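You operate a simulated robot arm through the tools that you are given. There is no shell and no other tool.

You run a simulated robot arm. Do the job below in one go: nothing can be reset, and whatever is moved stays where it is left.

JOB
Braid lines 1 to 5 of the braid card.

Only the result counts: the job must be done as asked and must still hold three seconds after the hand-in. Knocking over, shifting, dropping, spilling or breaking anything else fails it.

ROBOT AND FRAMES
A 6-joint arm with a fingered hand, fixed in place. Base frame: the origin is on the floor under the middle of its stand, x ahead of it, y to its left, z up. Lengths are in mm, angles in rad, forces in N, time in s.
With the tool pointing down near the work surface it reaches from about 340 to 760 mm from the base axis. Its first joint turns from -2.897 to 2.897 rad. Payload 4 kg.
The tool frame sits at the grasp point between the pads (the TCP): z along the fingers, y along the line on which they close. The tips reach 26 mm beyond it. The gripper opens to 148 mm; its body begins 73 mm behind the TCP. The gripper is a hand of 3 fingers: y runs from the thumb to the fingers, the wrist lies at [0, 0, -239] in the tool frame, and closing takes about 1.5 s.
Orientation is that of the tool frame in the base frame, as a unit quaternion [x, y, z, w]. With the fingers straight down and closing along the base's y, the tool's x points along the base's -x, its y along +y and its z along -z.

CONTROLS
- The arm moves only by the tool jog_arm. Its argument "series" is a list of rows, each a list of 2 entries, a list of its own where there are three numbers: the shift along the tool's x, y, z in mm, then the turn, a rotation vector about the tool's x, y, z in rad. In form: [[[x, y, z], [rx, ry, rz]], ...]. A call has 1 to 20 rows; each row is the pose to reach, as a shift and turn from the pose commanded when the call began, along the tool's axes at that moment. "jaw" is the gripper command, from -1 (shut) to 1 (fully open), values between in proportion, set as the call begins (left out, the last holds). A row lasts 0.2 s, in which the tool goes at most 50 mm and 0.15 rad; a call with a longer step from one row to the next is refused whole, and so is a gripper value outside its range. A pose out of reach is approached as far as the arm can. The call stops where the force on the tool passes 40 N (or 10 N more than at its start, if that is more) or the arm is blocked; 0.2 s more then pass. The fingers move at their own pace (about 153 mm/s each) and stop on an object; they squeeze with about 25 N. The grip force told is the motor's: it shows also when the fingers shut on nothing. Time passes only in rows, and 0.2 s behind the last, so rows that repeat a pose let the fingers close. The reply holds the time, the measured pose of the TCP, the force on the tool along the base axes, the opening and the grip force, in the units named above and with some noise, with the torque about the TCP (base axes, N m) and any sound that the robot's microphone picked up.
- Cameras (640 x 400 px; columns grow to the right, rows downward): "scene" is fixed at [401, 505.7, 1655.7]; the picture's right is [-0.99, 0.11, 0.00], its down [0.06, 0.54, -0.84] and it looks along [-0.09, -0.84, -0.54] (base axes); focal length 361 px, centre (320, 200). "wrist" rides on the gripper at [68, -39, -90] in the tool frame; the picture's right is [0.50, 0.87, 0.00], its down [-0.66, 0.38, -0.65] and it looks along [-0.57, 0.33, 0.76] (tool axes); focal length 222 px, centre (320, 200). There is no depth. A picture from a camera that has moved, and an enlarged one, comes with that camera's place and axes in the base frame and with its lens. The place of the scene camera against the robot may be out by one fixed shift of up to 12 mm in any direction.
- grab_frame(camera): a new picture of that camera. It takes no simulated time.
- lift_body(by): slides the trunk up (or, below 0, down) by that many mm; the arm rides with it, the base frame stays. It gives what a move gives, with no picture.
- finger_targets(finger1, finger2, thumb_bend): sets how far each is bent, from 0 (flat) to 1 (curled in); at 0.3 the hand is open as for a grip, at 0.7 the pads meet at the TCP. One left out holds its place. A second passes; each finger stops where it meets its share of the squeeze, and holds until it gets a number again. A gripper value or a shape takes the hand back. It gives what a move gives, with no picture; readings hold the bend of each and the force on the fingers (four entries, about 0 where the hand has none), thumb and palm.
- set_grasp(shape): the hand has 3 fingers and takes this shape, open, in about a second: jaw (thumb against the fingers, like two jaws); tri (thumb and two fingers); tip (a fingertip pinch); poke (one finger out to press); point (the index stretched); flat (the hand flat); cup (the hand cupped); fist (a fist). The gripper value then closes the fingers along that shape, each until it touches; the sizes above hold for jaw. It gives what a move gives, with no picture.
- zoom(camera, box): a new picture of the part [left, top, right, bottom] of that camera's present view, enlarged. It takes no simulated time.
- hand_in(): hands the job in; it is judged then, once.

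Places have to be worked out from the pictures, the camera data and where the tool is seen. Open the gripper and draw the arm clear of the work before you hand the job in, unless the task says otherwise.

The tools are called after "Call:" as a command line: name --argument value ..., lists and objects as JSON in quotes. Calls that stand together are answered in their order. jog_arm: Moves the arm, as the interface text tells. Its arguments: {"type":"object","properties":{"series":{"type":"array"},"jaw":{"type":"number"}},"required":["series"]} The other tools are called the same way: lift_body (by) moves the trunk up or down; set_grasp (shape) gives the hand a shape; finger_targets (finger1, finger2, thumb_bend) moves the fingers one by one; grab_frame (camera) takes a picture; zoom (camera, box) takes an enlarged picture of a part of a camera's view; hand_in () hands the job in.

At the start:

```text
clock: 0.0
tool_pos: [175.2, -459.3, 1287.2]
ee_rot: [0.0, 1.0, 0.0, 0.0]
ft_force: [1.4, 0.4, 0.1]
ft_torque: [-0.03, 0.0, 0.03]
finger_gap: 147.7
grasp_force: 0.0
shape: jaw
bend: [0.3, 0.3, 0.3]
finger forces: [0.0, 0.0, 0.0, 0.0, 0.0, 0.0]
trunk travel left (down, up): [-525.0, 65.0]
```

scene: 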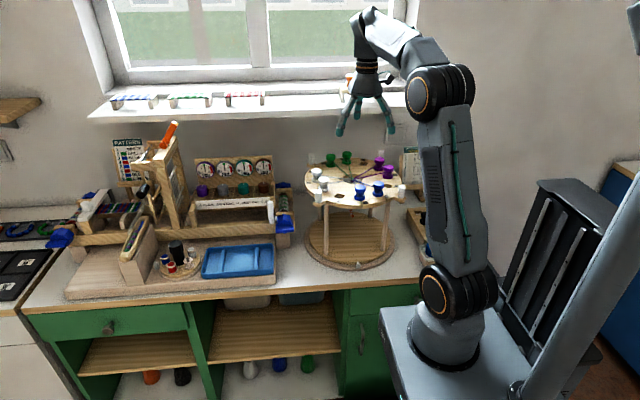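
wrist: 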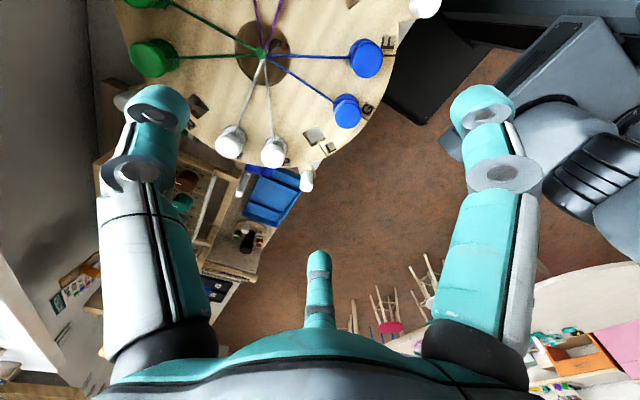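

The scene shows a round braiding stand (marudai) with coloured bobbins and a card nearby. I'll zoom in on the card, the stand and surroundings before moving.

Call:
zoom --camera "scene" --box '[290, 130, 440, 224]'

Call:
zoom --camera "scene" --box '[390, 135, 440, 190]'

Call:
zoom --camera "scene" --box '[100, 130, 160, 190]'

Call:
zoom --camera "wrist" --box '[100, 0, 460, 220]'

```text
4.26 times, centred on (365, 177) of scene
camera zoom: at [401.0, 505.7, 1655.7], right [-0.99, 0.11, 0.0], down [0.06, 0.54, -0.84], along [-0.09, -0.84, -0.54], focal length 1535 px, centre (128, 298)
```

zoom: 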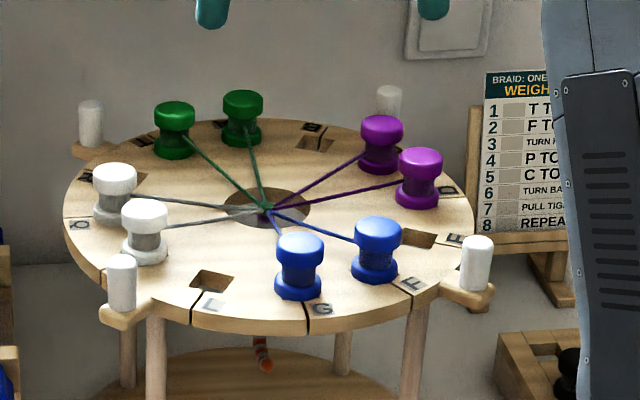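

```text
7.27 times, centred on (415, 162) of scene
camera zoom: at [401.0, 505.7, 1655.7], right [-0.99, 0.11, 0.0], down [0.06, 0.54, -0.84], along [-0.09, -0.84, -0.54], focal length 2624 px, centre (-371, 473)
```

zoom: 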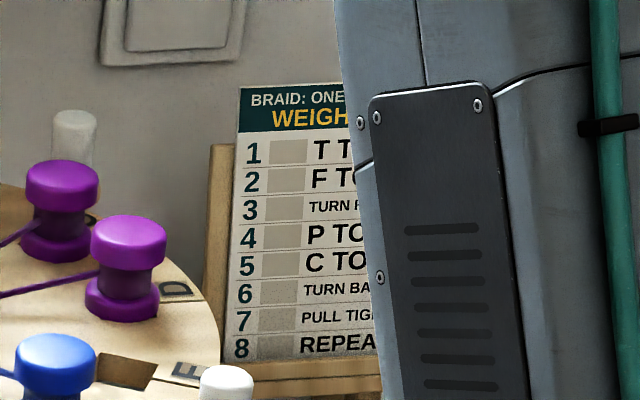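

```text
6.67 times, centred on (130, 160) of scene
camera zoom: at [401.0, 505.7, 1655.7], right [-0.99, 0.11, 0.0], down [0.06, 0.54, -0.84], along [-0.09, -0.84, -0.54], focal length 2405 px, centre (1587, 467)
```

zoom: 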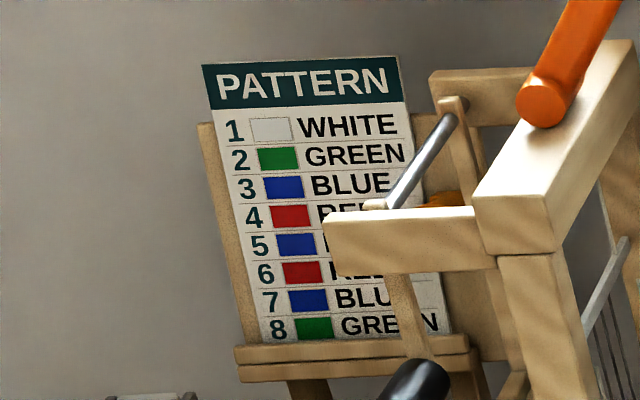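

```text
1.78 times, centred on (280, 110) of wrist
camera zoom: at [106.0, -497.9, 1377.8], right [-0.5, 0.87, 0.0], down [0.66, 0.38, 0.65], along [0.57, 0.33, -0.76], focal length 395 px, centre (391, 360)
```

zoom: 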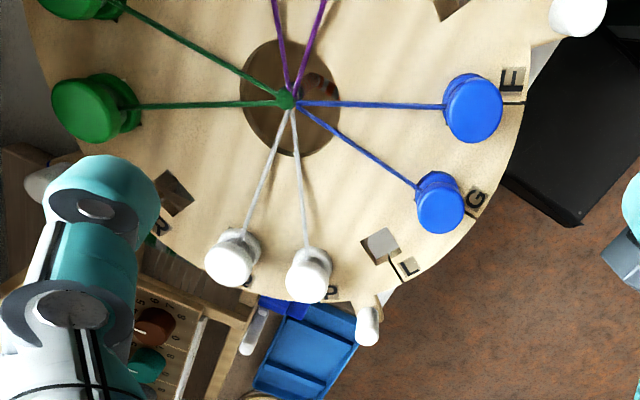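

The braid card sits behind the upper arm, so its right half is hidden. I'll swing the hand, well above the stand (TCP about 230 mm over the plate), and turn it so that the wrist camera looks at the card.

Call:
jog_arm --series '[[[12.5, 2.1, -3.1], [0, 0, 0.1495]], [[25, 4.1, -6.1], [0, 0, 0.299]], [[37.5, 6.2, -9.2], [0, 0, 0.4485]], [[50, 8.3, -12.3], [0, 0, 0.598]], [[62.5, 10.4, -15.4], [0, 0, 0.7475]], [[75, 12.4, -18.4], [0, 0, 0.897]], [[87.5, 14.5, -21.5], [0, 0, 1.0465]], [[100, 16.6, -24.6], [0, 0, 1.196]], [[112.5, 18.6, -27.6], [0, 0, 1.3455]], [[125, 20.7, -30.7], [0, 0, 1.495]], [[137.5, 22.8, -33.8], [0, 0, 1.6445]], [[150, 24.9, -36.9], [0, 0, 1.794]], [[162.5, 26.9, -39.9], [0, 0, 1.9435]], [[175, 29, -43], [0, 0, 2.093]]]'

```text
clock: 3.0
tool_pos: [-247.2, -316.5, 1383.0]
ee_rot: [0.823, 0.568, 0.0, 0.001]
ft_force: [1.0, 0.0, 1.1]
ft_torque: [0.07, 0.0, 0.0]
finger_gap: 148.0
grasp_force: 0.0
shape: jaw
bend: [0.3, 0.3, 0.3]
finger forces: [0.0, 0.1, 0.0, 0.0, 0.0, 0.1]
out of reach, approached as far as the arm can: row 3, 4, 5, 6, 7, 8, 9, 10, 11, 12, 13, 14
trunk travel left (down, up): [-525.0, 65.0]
```

The arm settled short of the pose (wrist limit), at (-247, -316, 1383) with about 111° of turn. I'll look at both views.

Call:
grab_frame --camera "wrist"

Call:
grab_frame --camera "scene"

```text
taken
camera wrist: at [-261.5, -241.1, 1473.4], right [0.99, 0.16, 0.0], down [0.12, -0.75, 0.65], along [0.1, -0.65, -0.76], focal length 222 px, centre (320, 200)
```

wrist: 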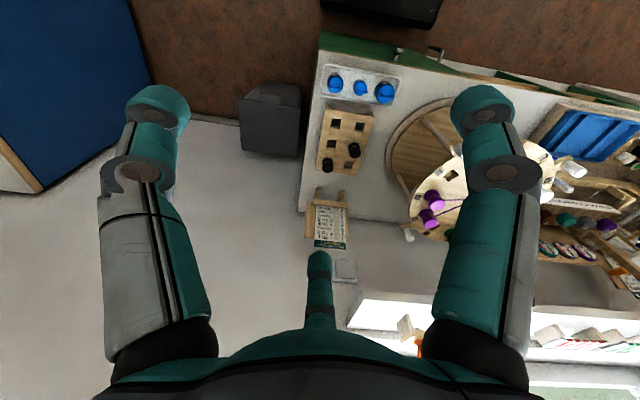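

```text
taken
```

scene: 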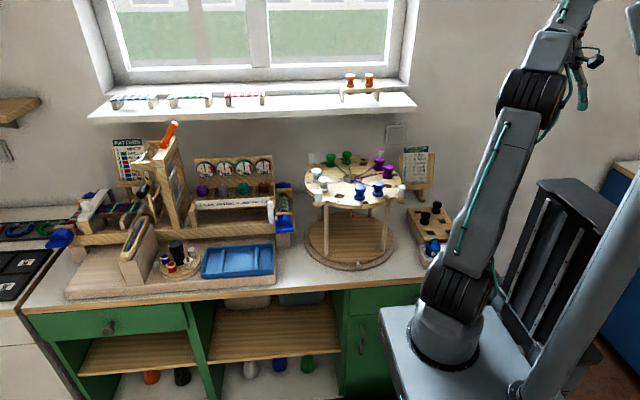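

The card is now clear of the arm in the scene view. I'll zoom in on the card, the plate, and the trays near the stand.

Call:
zoom --camera "scene" --box '[390, 135, 450, 190]'

Call:
zoom --camera "scene" --box '[295, 140, 415, 215]'

Call:
zoom --camera "scene" --box '[295, 195, 455, 280]'

Call:
zoom --camera "scene" --box '[320, 60, 420, 120]'

Call:
zoom --camera "wrist" --box '[300, 50, 420, 260]'

```text
7.27 times, centred on (420, 162) of scene
camera zoom: at [401.0, 505.7, 1655.7], right [-0.99, 0.11, 0.0], down [0.06, 0.54, -0.84], along [-0.09, -0.84, -0.54], focal length 2624 px, centre (-407, 473)
```

zoom: 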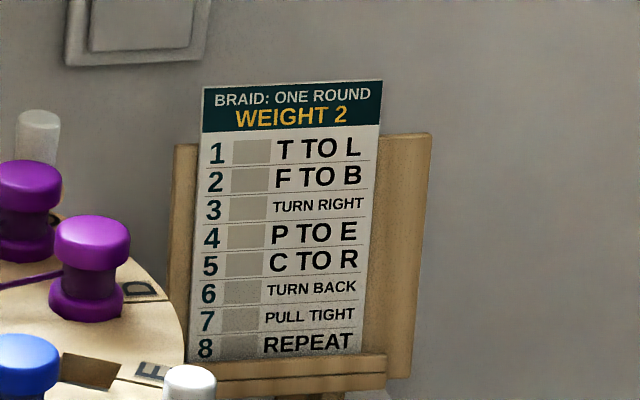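

```text
5.33 times, centred on (355, 178) of scene
camera zoom: at [401.0, 505.7, 1655.7], right [-0.99, 0.11, 0.0], down [0.06, 0.54, -0.84], along [-0.09, -0.84, -0.54], focal length 1924 px, centre (133, 320)
```

zoom: 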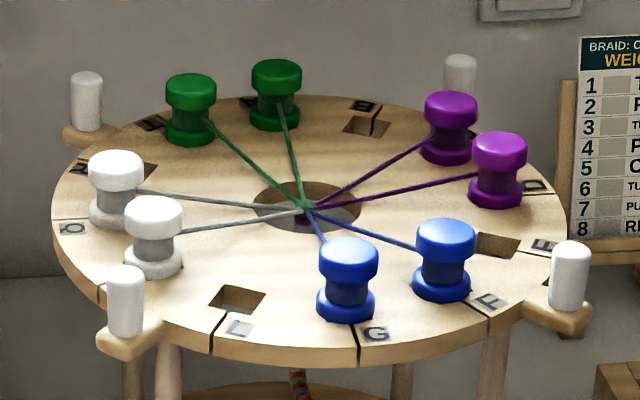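

```text
4.00 times, centred on (375, 238) of scene
camera zoom: at [401.0, 505.7, 1655.7], right [-0.99, 0.11, 0.0], down [0.06, 0.54, -0.84], along [-0.09, -0.84, -0.54], focal length 1443 px, centre (100, 50)
```

zoom: 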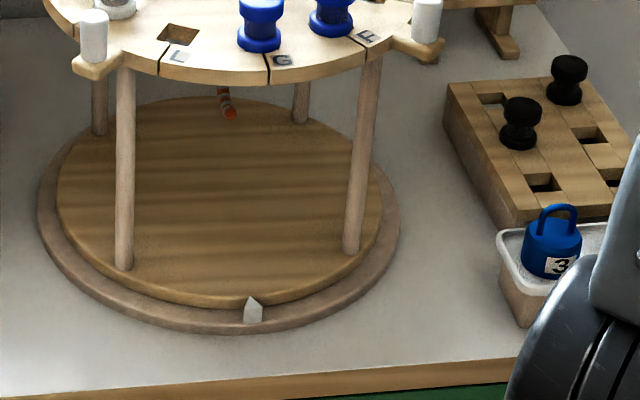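

```text
6.40 times, centred on (370, 90) of scene
camera zoom: at [401.0, 505.7, 1655.7], right [-0.99, 0.11, 0.0], down [0.06, 0.54, -0.84], along [-0.09, -0.84, -0.54], focal length 2309 px, centre (0, 904)
```

zoom: 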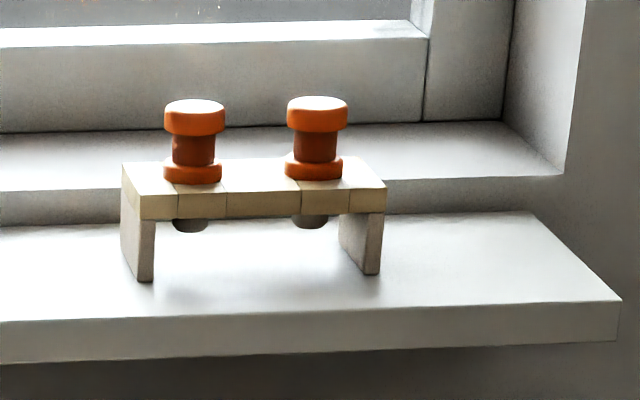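

```text
1.90 times, centred on (360, 155) of wrist
camera zoom: at [-261.5, -241.1, 1473.4], right [0.99, 0.16, 0.0], down [0.12, -0.75, 0.65], along [0.1, -0.65, -0.76], focal length 423 px, centre (244, 286)
```

zoom: 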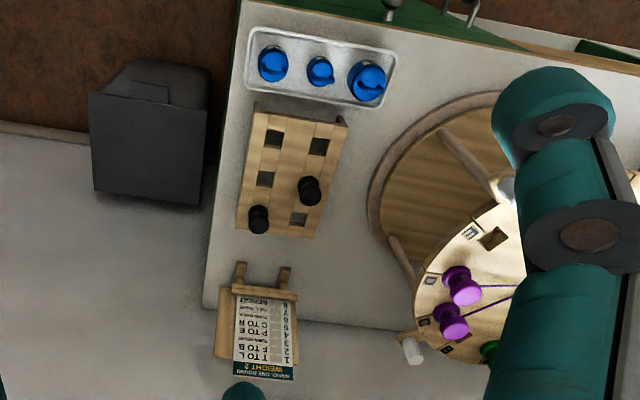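

The card reads: WEIGHT 2; 1 T TO L, 2 F TO B, 3 TURN RIGHT, 4 P TO E, 5 C TO R. I need to understand how the stand turns, so I'll zoom in on its base ring, pointer, and handle pegs.

Call:
zoom --camera "scene" --box '[340, 250, 400, 285]'

Call:
zoom --camera "scene" --box '[295, 210, 350, 280]'

Call:
zoom --camera "scene" --box '[335, 195, 405, 250]'

Call:
zoom --camera "scene" --box '[400, 195, 460, 265]'

Call:
zoom --camera "scene" --box '[295, 145, 345, 200]'

Call:
zoom --camera "scene" --box '[340, 145, 410, 200]'

```text
10.67 times, centred on (370, 268) of scene
camera zoom: at [401.0, 505.7, 1655.7], right [-0.99, 0.11, 0.0], down [0.06, 0.54, -0.84], along [-0.09, -0.84, -0.54], focal length 3848 px, centre (-213, -520)
```

zoom: 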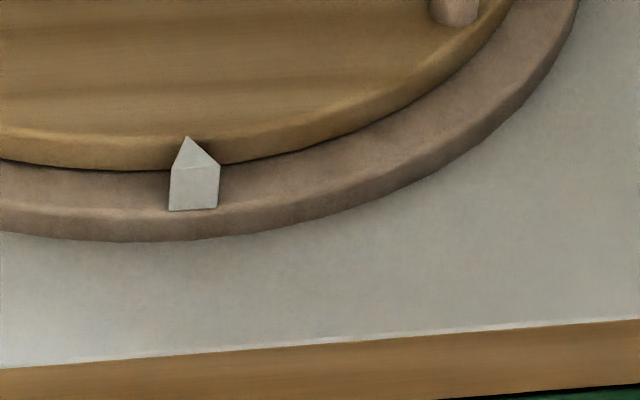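

```text
5.71 times, centred on (322, 245) of scene
camera zoom: at [401.0, 505.7, 1655.7], right [-0.99, 0.11, 0.0], down [0.06, 0.54, -0.84], along [-0.09, -0.84, -0.54], focal length 2061 px, centre (306, -57)
```

zoom: 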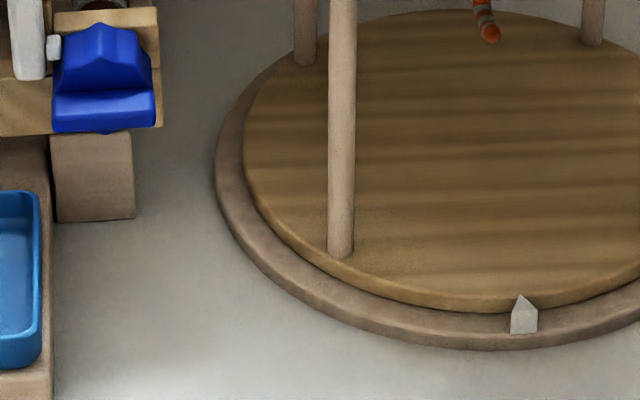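

```text
7.27 times, centred on (370, 222) of scene
camera zoom: at [401.0, 505.7, 1655.7], right [-0.99, 0.11, 0.0], down [0.06, 0.54, -0.84], along [-0.09, -0.84, -0.54], focal length 2624 px, centre (-44, 36)
```

zoom: 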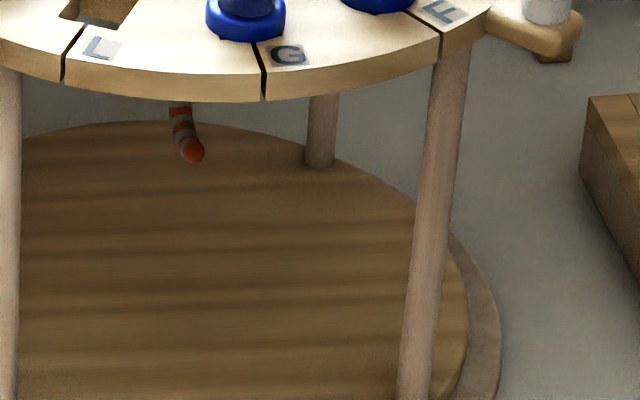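

```text
5.71 times, centred on (430, 230) of scene
camera zoom: at [401.0, 505.7, 1655.7], right [-0.99, 0.11, 0.0], down [0.06, 0.54, -0.84], along [-0.09, -0.84, -0.54], focal length 2061 px, centre (-309, 29)
```

zoom: 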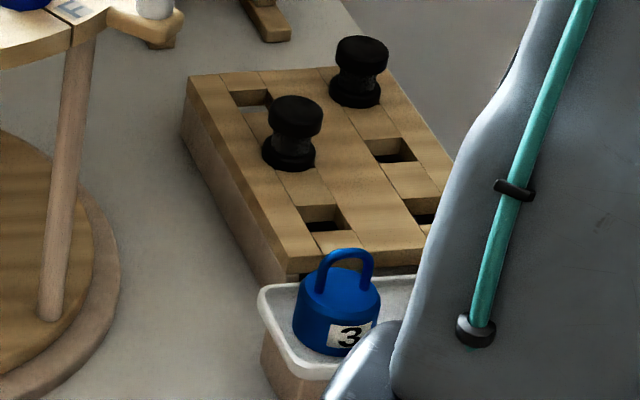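

```text
7.27 times, centred on (320, 172) of scene
camera zoom: at [401.0, 505.7, 1655.7], right [-0.99, 0.11, 0.0], down [0.06, 0.54, -0.84], along [-0.09, -0.84, -0.54], focal length 2624 px, centre (320, 400)
```

zoom: 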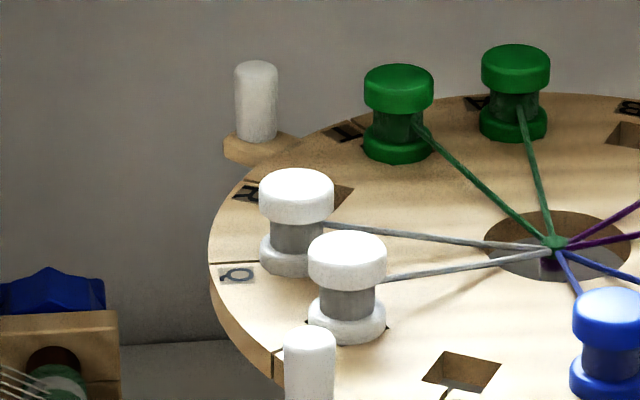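

```text
7.27 times, centred on (375, 172) of scene
camera zoom: at [401.0, 505.7, 1655.7], right [-0.99, 0.11, 0.0], down [0.06, 0.54, -0.84], along [-0.09, -0.84, -0.54], focal length 2624 px, centre (-80, 400)
```

zoom: 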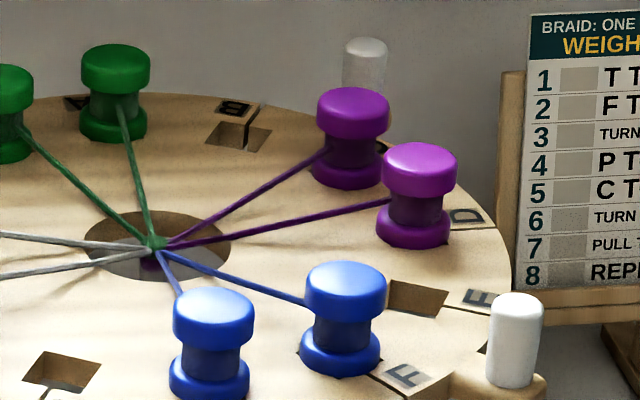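

The plate carries twelve lettered sockets (A B C D E F G L P Q R T). Greens are on A/T, purples on C/D, blues on F/G, whites on P/Q, and B, E, L and R are empty. Next I go back over the plate with the start orientation so the wrist camera sees it from above.

Call:
jog_arm --series '[[[-2, 38, 4], [0, 0, -0.148]], [[-4, 76, 8], [0, 0, -0.297]], [[-6, 115, 12], [0, 0, -0.446]], [[-8, 153, 16], [0, 0, -0.595]], [[-10, 192, 20], [0, 0, -0.744]], [[-12.5, 230, 24], [0, 0, -0.893]], [[-14.5, 268, 28], [0, 0, -1.041]], [[-16.5, 307, 32], [0, 0, -1.19]], [[-18.5, 345, 36], [0, 0, -1.339]], [[-21, 384, 40], [0, 0, -1.488]], [[-23, 422, 44], [0, 0, -1.637]], [[-25, 461, 49], [0, 0, -1.785]], [[-27.1, 499.3, 53], [0, 0, -1.9336]], [[-27.1, 499.3, 53], [0, 0, -1.9336]]]'

Call:
grab_frame --camera "wrist"

```text
clock: 6.0
tool_pos: [206.7, -502.4, 1324.8]
ee_rot: [-0.001, 1.0, -0.002, 0.0]
ft_force: [0.4, -0.1, 0.3]
ft_torque: [-0.03, 0.0, 0.0]
finger_gap: 147.8
grasp_force: 0.2
shape: jaw
bend: [0.3, 0.3, 0.3]
finger forces: [0.0, 0.1, 0.1, 0.0, 0.0, 0.0]
out of reach, approached as far as the arm can: row 1, 2, 3, 4, 13, 14
trunk travel left (down, up): [-525.0, 65.0]
```

```text
taken
camera wrist: at [137.8, -542.9, 1415.7], right [-0.5, 0.86, 0.0], down [0.65, 0.38, 0.65], along [0.57, 0.33, -0.76], focal length 222 px, centre (320, 200)
```

wrist: 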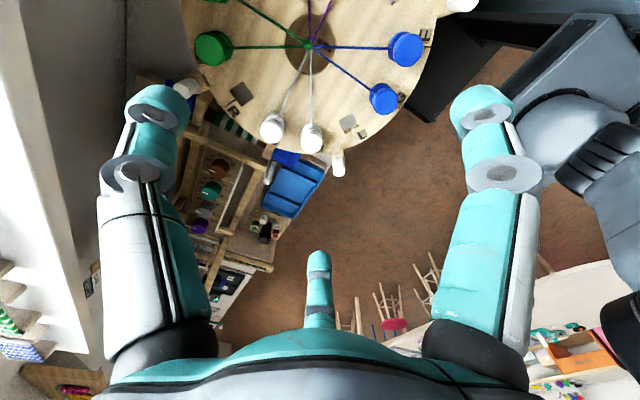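

The plate shows at the top of the wrist view. I'll raise the trunk to gain reach at plate height, and then look at the hand shapes in free space.

Call:
lift_body --by 65

Call:
set_grasp --shape "tri"

Call:
grab_frame --camera "wrist"

Call:
set_grasp --shape "tip"

Call:
grab_frame --camera "wrist"

```text
clock: 7.0
tool_pos: [207.6, -502.9, 1390.4]
ee_rot: [-0.001, 1.0, -0.001, 0.0]
ft_force: [-0.2, 0.0, -1.1]
ft_torque: [-0.01, 0.02, 0.02]
finger_gap: 147.9
grasp_force: 0.0
shape: jaw
bend: [0.3, 0.3, 0.3]
finger forces: [0.0, 0.0, 0.0, 0.0, 0.1, 0.1]
trunk travel left (down, up): [-590.0, 0.0]
```

```text
clock: 7.9
tool_pos: [207.1, -503.3, 1389.5]
ee_rot: [-0.001, 1.0, -0.002, -0.001]
ft_force: [-0.4, -0.7, 0.0]
ft_torque: [0.0, 0.0, 0.01]
finger_gap: 147.7
grasp_force: 0.0
shape: tri
bend: [0.3, 0.3, 0.3]
finger forces: [0.1, 0.0, 0.1, 0.0, 0.0, 0.0]
trunk travel left (down, up): [-590.0, 0.0]
```

```text
taken
camera wrist: at [137.2, -542.8, 1480.8], right [-0.5, 0.87, 0.0], down [0.65, 0.38, 0.65], along [0.57, 0.33, -0.76], focal length 222 px, centre (320, 200)
```

wrist: 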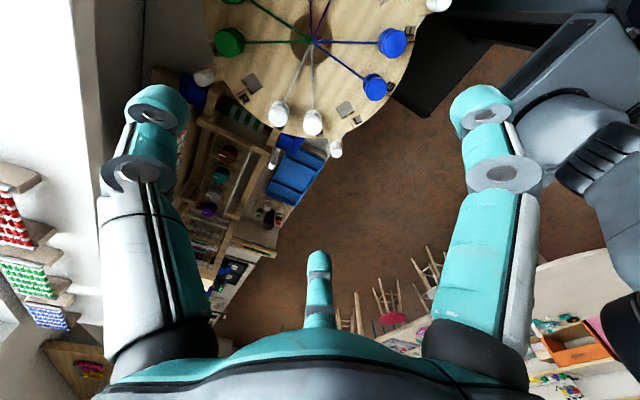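

```text
clock: 8.8
tool_pos: [206.9, -503.2, 1390.6]
ee_rot: [-0.001, 1.0, -0.001, 0.0]
ft_force: [0.1, 0.1, 0.4]
ft_torque: [0.0, -0.02, 0.0]
finger_gap: 147.9
grasp_force: 0.3
shape: tip
bend: [0.3, 0.3, 0.3]
finger forces: [0.0, 0.0, 0.0, 0.1, 0.0, 0.0]
trunk travel left (down, up): [-590.0, 0.0]
```

```text
taken
camera wrist: at [137.2, -542.8, 1480.8], right [-0.5, 0.87, 0.0], down [0.65, 0.38, 0.65], along [0.57, 0.33, -0.76], focal length 222 px, centre (320, 200)
```

wrist: 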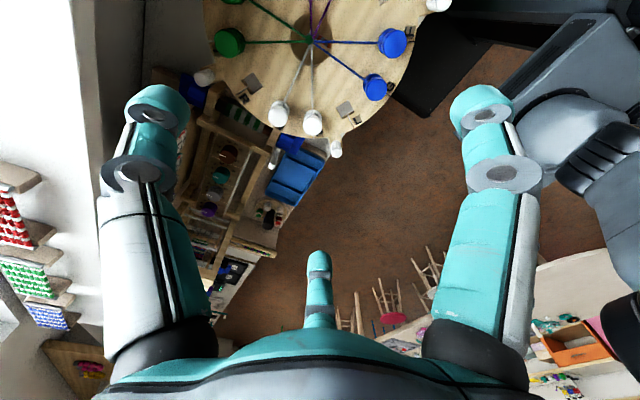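

All open shapes look alike: three fingers at about 120°. Still in free space, I'll close partway and fully to see where the fingertips go.

Call:
set_grasp --shape "jaw"

Call:
jog_arm --series '[[[0, 0, 0], [0, 0, 0]], [[0, 0, 0], [0, 0, 0]], [[0, 0, 0], [0, 0, 0]], [[0, 0, 0], [0, 0, 0]], [[0, 0, 0], [0, 0, 0]], [[0, 0, 0], [0, 0, 0]]]' --jaw 0.0

Call:
grab_frame --camera "wrist"

Call:
jog_arm --series '[[[0, 0, 0], [0, 0, 0]], [[0, 0, 0], [0, 0, 0]], [[0, 0, 0], [0, 0, 0]], [[0, 0, 0], [0, 0, 0]], [[0, 0, 0], [0, 0, 0]], [[0, 0, 0], [0, 0, 0]]]' --jaw -0.4

Call:
grab_frame --camera "wrist"

Call:
jog_arm --series '[[[0, 0, 0], [0, 0, 0]], [[0, 0, 0], [0, 0, 0]], [[0, 0, 0], [0, 0, 0]], [[0, 0, 0], [0, 0, 0]], [[0, 0, 0], [0, 0, 0]], [[0, 0, 0], [0, 0, 0]], [[0, 0, 0], [0, 0, 0]], [[0, 0, 0], [0, 0, 0]]]' --jaw -1.0

Call:
grab_frame --camera "wrist"

```text
clock: 9.7
tool_pos: [206.7, -503.5, 1390.2]
ee_rot: [-0.001, 1.0, -0.001, 0.0]
ft_force: [1.2, -0.9, -0.8]
ft_torque: [0.02, -0.03, -0.01]
finger_gap: 147.9
grasp_force: 0.0
shape: jaw
bend: [0.3, 0.3, 0.3]
finger forces: [0.1, 0.1, 0.0, 0.1, 0.0, 0.1]
trunk travel left (down, up): [-590.0, 0.0]
```

```text
clock: 11.1
tool_pos: [206.2, -502.3, 1390.8]
ee_rot: [-0.002, 1.0, -0.001, 0.001]
ft_force: [0.1, 0.4, -0.1]
ft_torque: [0.03, -0.01, 0.0]
finger_gap: 74.4
grasp_force: 0.0
shape: jaw
bend: [0.36, 0.36, 0.7]
finger forces: [0.0, 0.1, 0.0, 0.0, 0.0, 0.0]
trunk travel left (down, up): [-590.0, 0.0]
```

```text
taken
camera wrist: at [137.2, -542.8, 1480.8], right [-0.5, 0.87, 0.0], down [0.65, 0.38, 0.65], along [0.57, 0.33, -0.76], focal length 222 px, centre (320, 200)
```

wrist: 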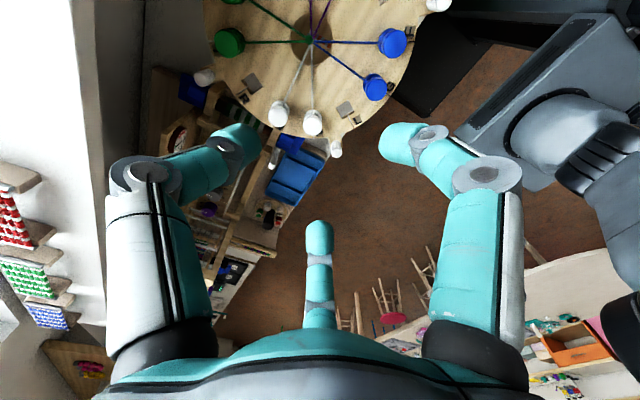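

```text
clock: 12.5
tool_pos: [206.0, -502.8, 1390.8]
ee_rot: [-0.001, 1.0, -0.002, 0.0]
ft_force: [0.1, 0.0, -0.4]
ft_torque: [0.03, 0.0, 0.0]
finger_gap: 44.6
grasp_force: 0.0
shape: jaw
bend: [0.77, 0.77, 0.7]
finger forces: [0.0, 0.0, 0.0, 0.1, 0.0, 0.0]
trunk travel left (down, up): [-590.0, 0.0]
```

```text
taken
camera wrist: at [137.2, -542.8, 1480.8], right [-0.5, 0.87, 0.0], down [0.65, 0.38, 0.65], along [0.57, 0.33, -0.76], focal length 222 px, centre (320, 200)
```

wrist: 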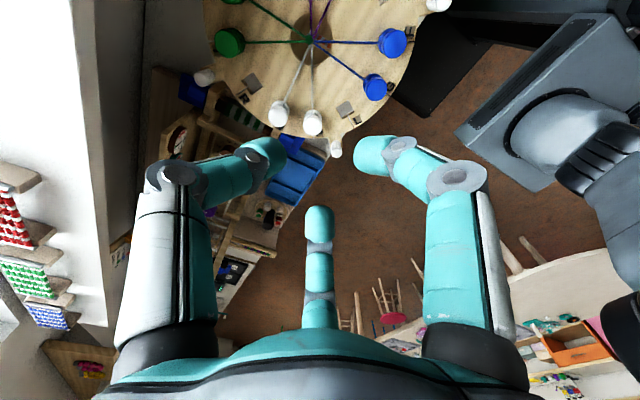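

```text
clock: 14.3
tool_pos: [206.1, -504.5, 1390.0]
ee_rot: [-0.001, 1.0, -0.002, 0.0]
ft_force: [0.3, 1.1, 0.2]
ft_torque: [0.04, 0.04, 0.03]
finger_gap: 0.3
grasp_force: 25.4
shape: jaw
bend: [0.7, 0.7, 0.7]
finger forces: [0.0, 0.0, 0.1, 0.0, 0.0, 0.1]
trunk travel left (down, up): [-590.0, 0.0]
```

```text
taken
camera wrist: at [137.2, -542.8, 1480.8], right [-0.5, 0.87, 0.0], down [0.65, 0.38, 0.65], along [0.57, 0.33, -0.76], focal length 222 px, centre (320, 200)
```

wrist: 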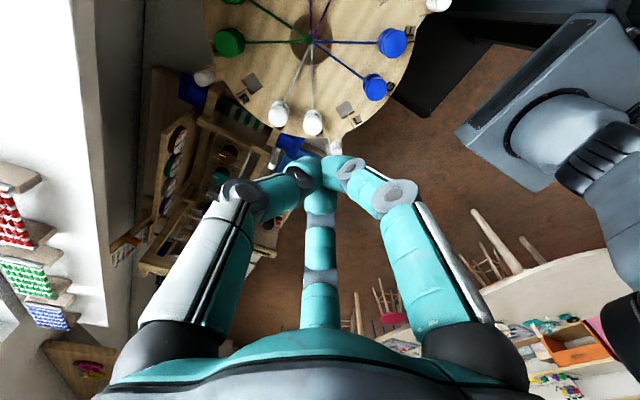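

Closing brings the three tips together at the centre, so this is a centric three-finger grip. Next I'll measure the bobbins and pegs closely in the scene view, and re-open the hand.

Call:
jog_arm --series '[[[0, 0, 0], [0, 0, 0]], [[0, 0, 0], [0, 0, 0]], [[0, 0, 0], [0, 0, 0]], [[0, 0, 0], [0, 0, 0]]]' --jaw 1.0

Call:
zoom --camera "scene" --box '[350, 175, 382, 200]'

Call:
zoom --camera "scene" --box '[322, 145, 354, 170]'

Call:
zoom --camera "scene" --box '[370, 150, 402, 175]'

Call:
zoom --camera "scene" --box '[305, 165, 337, 190]'

Call:
zoom --camera "scene" --box '[382, 175, 414, 200]'

```text
clock: 15.3
tool_pos: [206.7, -504.1, 1391.2]
ee_rot: [0.0, 1.0, -0.001, 0.001]
ft_force: [-0.2, 0.3, 0.2]
ft_torque: [0.01, 0.01, 0.0]
finger_gap: 147.7
grasp_force: 0.1
shape: jaw
bend: [0.3, 0.3, 0.3]
finger forces: [0.0, 0.0, 0.0, 0.0, 0.0, 0.1]
trunk travel left (down, up): [-590.0, 0.0]
```

```text
16.00 times, centred on (366, 188) of scene
camera zoom: at [401.0, 505.7, 1655.7], right [-0.99, 0.11, 0.0], down [0.06, 0.54, -0.84], along [-0.09, -0.84, -0.54], focal length 5772 px, centre (-416, 400)
```

zoom: 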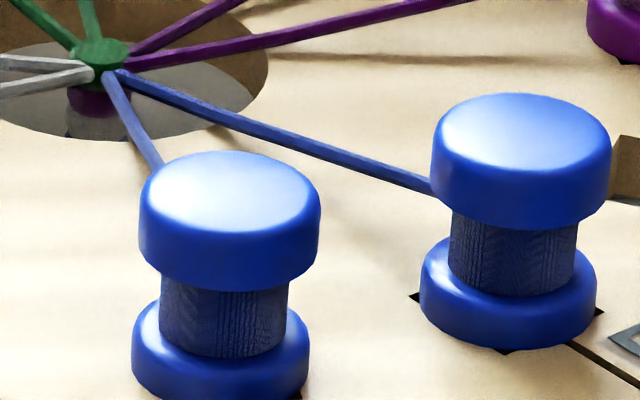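

```text
16.00 times, centred on (338, 158) of scene
camera zoom: at [401.0, 505.7, 1655.7], right [-0.99, 0.11, 0.0], down [0.06, 0.54, -0.84], along [-0.09, -0.84, -0.54], focal length 5772 px, centre (32, 880)
```

zoom: 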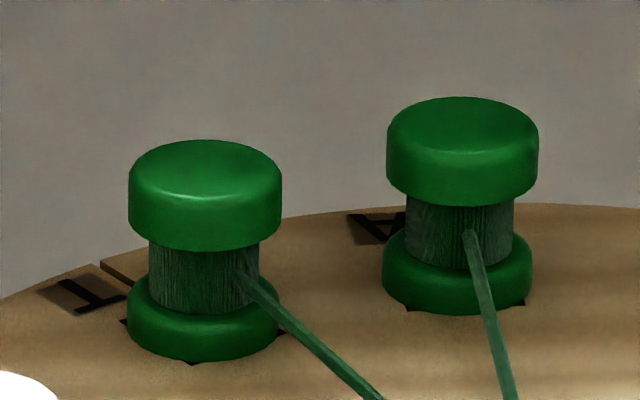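

```text
16.00 times, centred on (386, 162) of scene
camera zoom: at [401.0, 505.7, 1655.7], right [-0.99, 0.11, 0.0], down [0.06, 0.54, -0.84], along [-0.09, -0.84, -0.54], focal length 5772 px, centre (-736, 800)
```

zoom: 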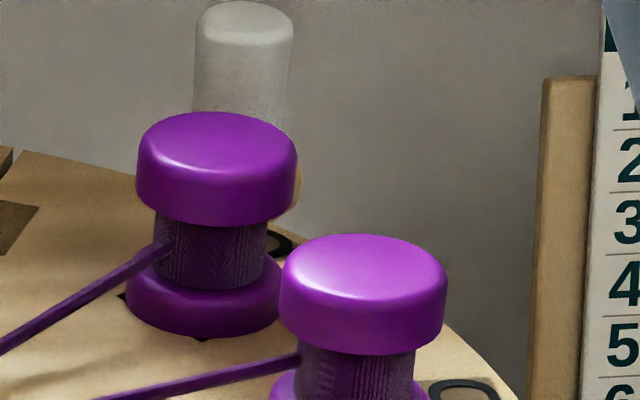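

```text
16.00 times, centred on (321, 178) of scene
camera zoom: at [401.0, 505.7, 1655.7], right [-0.99, 0.11, 0.0], down [0.06, 0.54, -0.84], along [-0.09, -0.84, -0.54], focal length 5772 px, centre (304, 560)
```

zoom: 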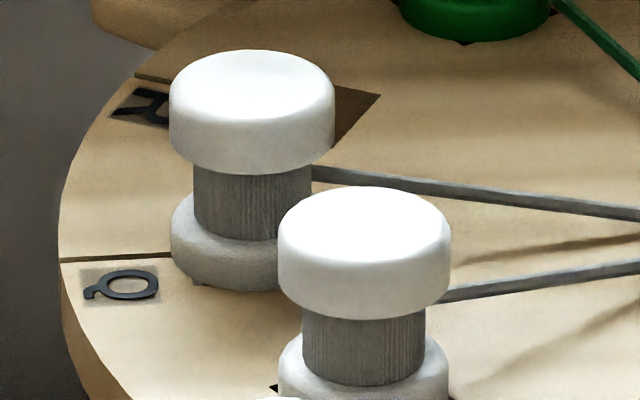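

```text
16.00 times, centred on (398, 188) of scene
camera zoom: at [401.0, 505.7, 1655.7], right [-0.99, 0.11, 0.0], down [0.06, 0.54, -0.84], along [-0.09, -0.84, -0.54], focal length 5772 px, centre (-928, 400)
```

zoom: 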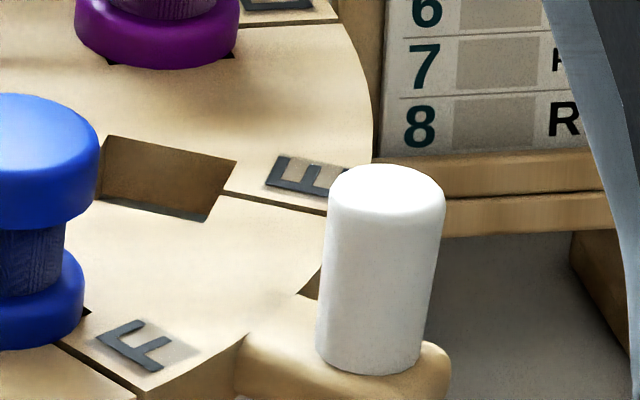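

Bobbins are about 40 mm tall, with a 36 mm head, a 25 mm waist and a round flange on the plate. I'll now take an enlarged wrist view of the plate to get exact positions.

Call:
zoom --camera "wrist" --box '[180, 0, 460, 175]'

```text
2.29 times, centred on (320, 88) of wrist
camera zoom: at [137.2, -542.8, 1480.8], right [-0.5, 0.87, 0.0], down [0.65, 0.38, 0.65], along [0.57, 0.33, -0.76], focal length 508 px, centre (320, 457)
```

zoom: 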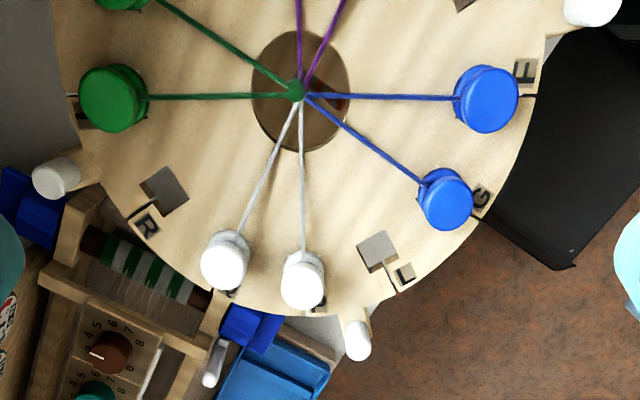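

From this view I get plate centre ≈ (177.5, -535), socket radius ≈ 121 mm, L at 60°, R at 330°, if the plate top is z≈1056. I'll take a second view from lower and further back to pin the height.

Call:
jog_arm --series '[[[20, -6, 33], [0, 0, 0]], [[40, -12, 66], [0, 0, 0]], [[58, -17, 100], [0, 0, 0]], [[58, -17, 100], [0, 0, 0]]]'

Call:
zoom --camera "wrist" --box '[160, 0, 480, 200]'

```text
clock: 16.3
tool_pos: [148.4, -518.3, 1289.3]
ee_rot: [-0.001, 1.0, -0.003, 0.001]
ft_force: [0.3, -0.1, 0.2]
ft_torque: [-0.01, 0.0, 0.04]
finger_gap: 147.7
grasp_force: 0.0
shape: jaw
bend: [0.3, 0.3, 0.3]
finger forces: [0.0, 0.0, 0.0, 0.1, 0.0, 0.0]
trunk travel left (down, up): [-590.0, 0.0]
```

```text
2.00 times, centred on (320, 100) of wrist
camera zoom: at [79.6, -558.4, 1379.6], right [-0.5, 0.87, 0.0], down [0.65, 0.38, 0.65], along [0.57, 0.33, -0.76], focal length 444 px, centre (320, 400)
```

zoom: 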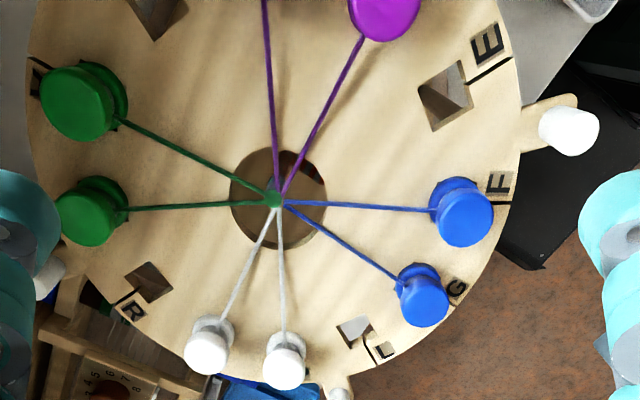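

Triangulating both views gives centre ≈ (177.3, -535.5), socket radius ≈ 120.5 mm, and plate top z ≈ 1058. The rear sockets are near the window sill (front edge y≈-720, z≈1216–1243), so I'll check the hand's width in the scene view.

Call:
zoom --camera "scene" --box '[270, 20, 470, 145]'

Call:
grab_frame --camera "scene"

Call:
grab_frame --camera "wrist"

```text
3.20 times, centred on (370, 82) of scene
camera zoom: at [401.0, 505.7, 1655.7], right [-0.99, 0.11, 0.0], down [0.06, 0.54, -0.84], along [-0.09, -0.84, -0.54], focal length 1154 px, centre (160, 576)
```

zoom: 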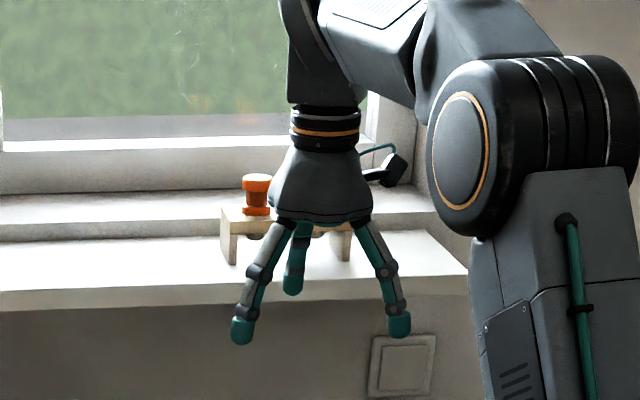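

```text
taken
```

scene: 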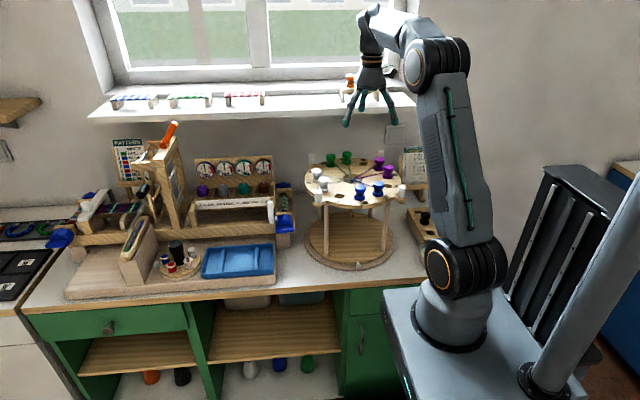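

```text
taken
camera wrist: at [79.6, -558.4, 1379.6], right [-0.5, 0.87, 0.0], down [0.65, 0.38, 0.65], along [0.57, 0.33, -0.76], focal length 222 px, centre (320, 200)
```

wrist: 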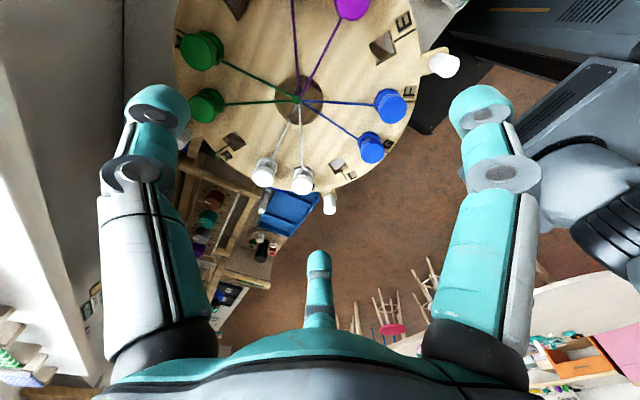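

The palm is only about 45 mm in radius; the camera box sticks out to about 80 mm. I'll look at the sill edge in the wrist view to locate it.

Call:
zoom --camera "wrist" --box '[0, 100, 160, 400]'

Call:
zoom --camera "scene" --box '[300, 70, 430, 150]'

```text
1.33 times, centred on (80, 250) of wrist
camera zoom: at [79.6, -558.4, 1379.6], right [-0.5, 0.87, 0.0], down [0.65, 0.38, 0.65], along [0.57, 0.33, -0.76], focal length 296 px, centre (640, 133)
```

zoom: 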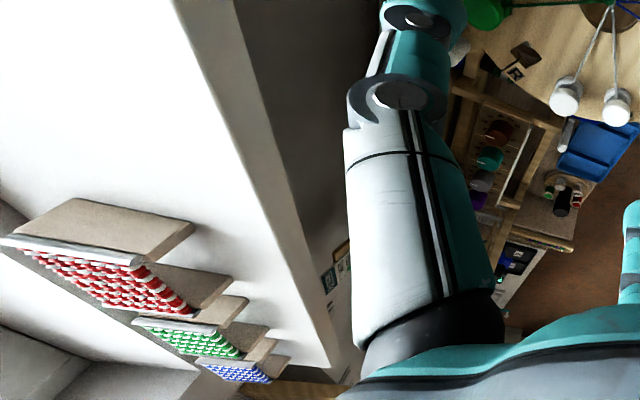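

```text
4.92 times, centred on (365, 110) of scene
camera zoom: at [401.0, 505.7, 1655.7], right [-0.99, 0.11, 0.0], down [0.06, 0.54, -0.84], along [-0.09, -0.84, -0.54], focal length 1776 px, centre (98, 643)
```

zoom: 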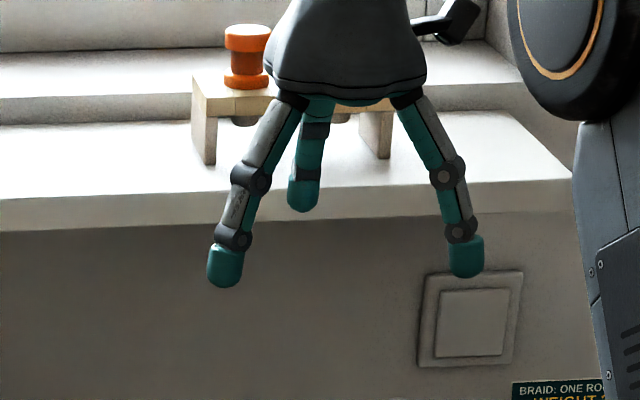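

Sill edge is at y≈-722, z≈1210–1237, so vertical work at the rear sockets leaves some margin. I'll pre-close the hand partly and test how far the wrist can yaw here before going over the bobbins.

Call:
jog_arm --series '[[[0, 0, 0], [0, 0, 0.11]], [[0, 0, 0], [0, 0, 0.22]], [[0, 0, 0], [0, 0, 0.33]], [[0, 0, 0], [0, 0, 0.436]], [[0, 0, 0], [0, 0, 0.436]]]' --jaw -0.2

```text
clock: 17.5
tool_pos: [140.2, -537.3, 1309.6]
ee_rot: [0.214, 0.977, 0.002, 0.0]
ft_force: [-0.2, -0.3, -0.4]
ft_torque: [0.01, 0.01, 0.03]
finger_gap: 59.6
grasp_force: 0.1
shape: jaw
bend: [0.77, 0.77, 0.7]
finger forces: [0.0, 0.1, 0.0, 0.0, 0.0, 0.1]
out of reach, approached as far as the arm can: row 4, 5
trunk travel left (down, up): [-590.0, 0.0]
```

With the yaw limit just beyond about -20° here, I'll check the other direction (up to ψ≈+105°). I stay high over the plate for this.

Call:
jog_arm --series '[[[-8, 10, 10], [0, 0, -0.145]], [[-8, 18, 20], [0, 0, -0.29]], [[-8, 18, 20], [0, 0, -0.435]], [[-8, 18, 20], [0, 0, -0.58]], [[-8, 18, 20], [0, 0, -0.725]], [[-8, 18, 20], [0, 0, -0.87]], [[-8, 18, 20], [0, 0, -1.015]], [[-8, 18, 20], [0, 0, -1.16]], [[-8, 18, 20], [0, 0, -1.305]], [[-8, 18, 20], [0, 0, -1.45]], [[-8, 18, 20], [0, 0, -1.595]], [[-8, 18, 20], [0, 0, -1.74]], [[-8, 18, 20], [0, 0, -1.885]], [[-8, 18, 20], [0, 0, -2.03]], [[-8, 18, 20], [0, 0, -2.175]], [[-8, 18, 20], [0, 0, -2.265]], [[-8, 18, 20], [0, 0, -2.265]]]'

```text
clock: 21.1
tool_pos: [155.2, -523.1, 1290.4]
ee_rot: [0.793, -0.609, 0.001, 0.001]
ft_force: [0.7, 0.1, 0.4]
ft_torque: [0.04, 0.03, 0.01]
finger_gap: 59.6
grasp_force: 0.1
shape: jaw
bend: [0.77, 0.77, 0.7]
finger forces: [0.1, 0.1, 0.0, 0.0, 0.0, 0.0]
trunk travel left (down, up): [-590.0, 0.0]
```

Yaw up to +105° works with no limit. I've worked out, for each socket, a hand yaw that keeps the three fingers away from the neighbouring bobbins and the white handles (r≈170 mm). For T that is ψ≈120°, so I move above T (237.5, -640) at z≈1170.

Call:
jog_arm --series '[[[22, -8, 20], [0, 0, -0.05]], [[45, -16, 40], [0, 0, -0.1]], [[67, -25, 60], [0, 0, -0.15]], [[90, -33, 80], [0, 0, -0.2]], [[112, -41, 100], [0, 0, -0.262]], [[134.2, -49.2, 120.4], [0, 0, -0.262]], [[134.2, -49.2, 120.4], [0, 0, -0.262]]]'

Call:
grab_frame --camera "wrist"

Call:
zoom --camera "scene" --box '[270, 60, 430, 220]'

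```text
clock: 22.7
tool_pos: [239.2, -639.3, 1168.7]
ee_rot: [0.865, -0.501, 0.003, 0.001]
ft_force: [0.4, -0.7, -0.3]
ft_torque: [0.01, -0.01, -0.03]
finger_gap: 59.3
grasp_force: 0.0
shape: jaw
bend: [0.77, 0.77, 0.7]
finger forces: [0.1, 0.0, 0.0, 0.1, 0.0, 0.0]
trunk travel left (down, up): [-590.0, 0.0]
```

```text
taken
camera wrist: at [304.9, -678.5, 1258.9], right [-0.5, -0.86, 0.0], down [-0.66, 0.38, 0.65], along [-0.56, 0.33, -0.76], focal length 222 px, centre (320, 200)
```

wrist: 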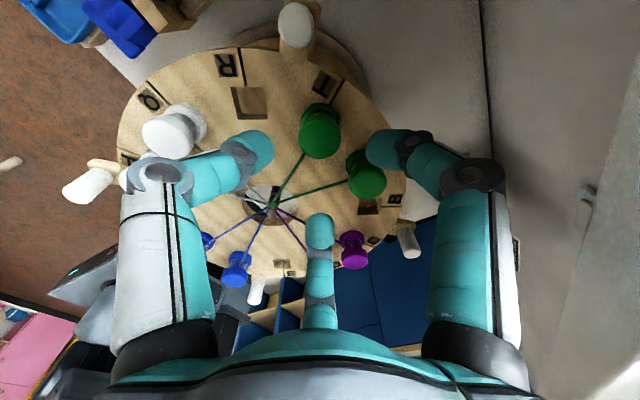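

```text
2.50 times, centred on (350, 140) of scene
camera zoom: at [401.0, 505.7, 1655.7], right [-0.99, 0.11, 0.0], down [0.06, 0.54, -0.84], along [-0.09, -0.84, -0.54], focal length 902 px, centre (245, 350)
```

zoom: 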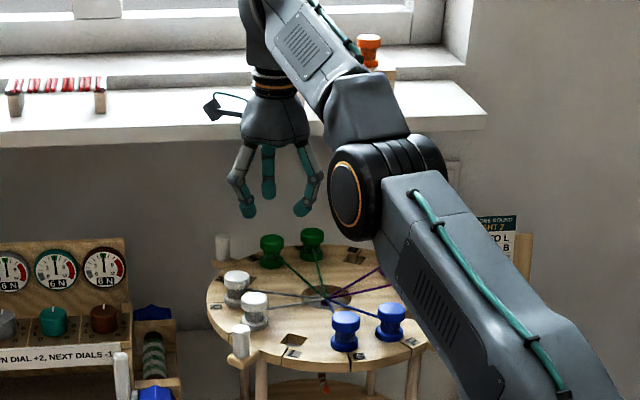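

I'm above T with ψ=120° and the hand clear of the sill. I'll zoom on T's bobbin to refine its position relative to the TCP axis.

Call:
zoom --camera "wrist" --box '[240, 60, 400, 220]'

```text
2.50 times, centred on (320, 140) of wrist
camera zoom: at [304.9, -678.5, 1258.9], right [-0.5, -0.86, 0.0], down [-0.66, 0.38, 0.65], along [-0.56, 0.33, -0.76], focal length 555 px, centre (320, 350)
```

zoom: 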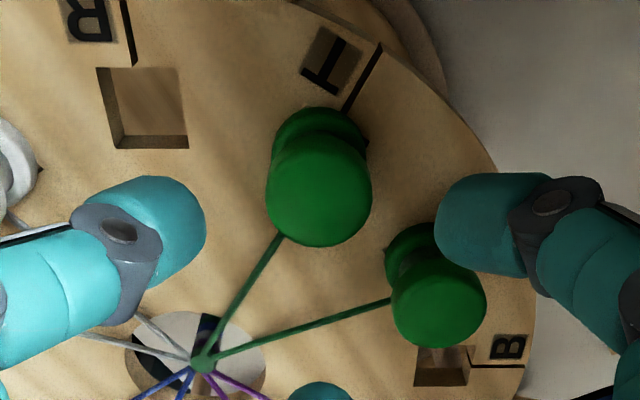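

T's head lies within about 1–2 mm of the predicted spot. I'll descend to TCP z≈1106 so the fingertips straddle the head, shifting -1.5 mm in x to centre it.

Call:
jog_arm --series '[[[0, 1, 20], [0, 0, 0]], [[0, 1, 40], [0, 0, 0]], [[0, 1, 55], [0, 0, 0]], [[0, 1, 62.5], [0, 0, 0]]]'

Call:
grab_frame --camera "wrist"

Call:
zoom --camera "scene" --box '[300, 110, 400, 180]'

```text
clock: 23.7
tool_pos: [238.4, -654.0, 1113.9]
ee_rot: [0.866, -0.501, 0.001, 0.001]
ft_force: [0.0, 0.2, 0.5]
ft_torque: [0.01, 0.03, 0.01]
finger_gap: 59.5
grasp_force: 0.1
shape: jaw
bend: [0.77, 0.77, 0.7]
finger forces: [0.1, 0.0, 0.1, 0.0, 0.0, 0.0]
out of reach, approached as far as the arm can: row 2, 3, 4
trunk travel left (down, up): [-590.0, 0.0]
```

```text
taken
camera wrist: at [305.0, -693.7, 1205.0], right [-0.5, -0.86, 0.0], down [-0.65, 0.38, 0.65], along [-0.57, 0.33, -0.76], focal length 222 px, centre (320, 200)
```

wrist: 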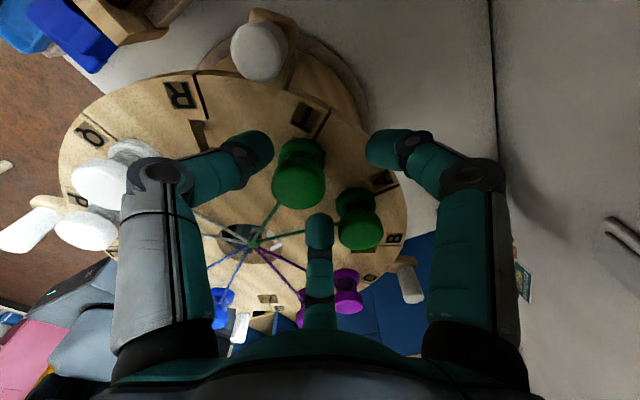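

```text
5.71 times, centred on (350, 145) of scene
camera zoom: at [401.0, 505.7, 1655.7], right [-0.99, 0.11, 0.0], down [0.06, 0.54, -0.84], along [-0.09, -0.84, -0.54], focal length 2061 px, centre (149, 514)
```

zoom: 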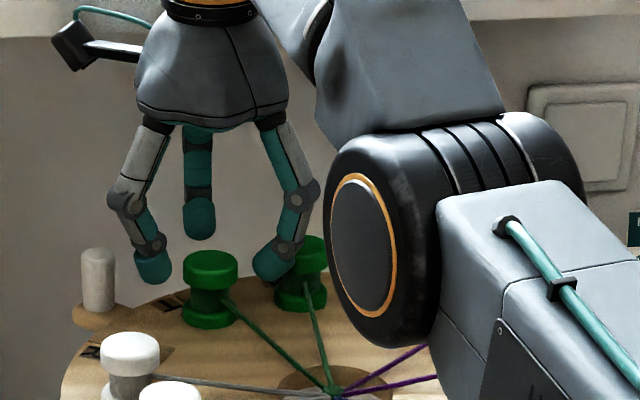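

The arm could not go straight down here: it drifted to y=-654 at z=1114 (joint limit), with no contact forces. I'll back up to the good pose over T, and then use the trunk for the vertical motion, which keeps the arm configuration unchanged.

Call:
jog_arm --series '[[[-4, -2, -20], [0, 0, 0]], [[-8, -4, -38], [0, 0, 0]], [[-12.6, -6.2, -54.8], [0, 0, 0]], [[-12.6, -6.2, -54.8], [0, 0, 0]]]'

```text
clock: 24.7
tool_pos: [236.9, -639.1, 1169.9]
ee_rot: [0.866, -0.5, 0.001, 0.002]
ft_force: [0.6, -0.2, 0.3]
ft_torque: [-0.01, 0.02, 0.0]
finger_gap: 59.5
grasp_force: 0.1
shape: jaw
bend: [0.77, 0.77, 0.7]
finger forces: [0.1, 0.1, 0.1, 0.0, 0.0, 0.0]
trunk travel left (down, up): [-590.0, 0.0]
```

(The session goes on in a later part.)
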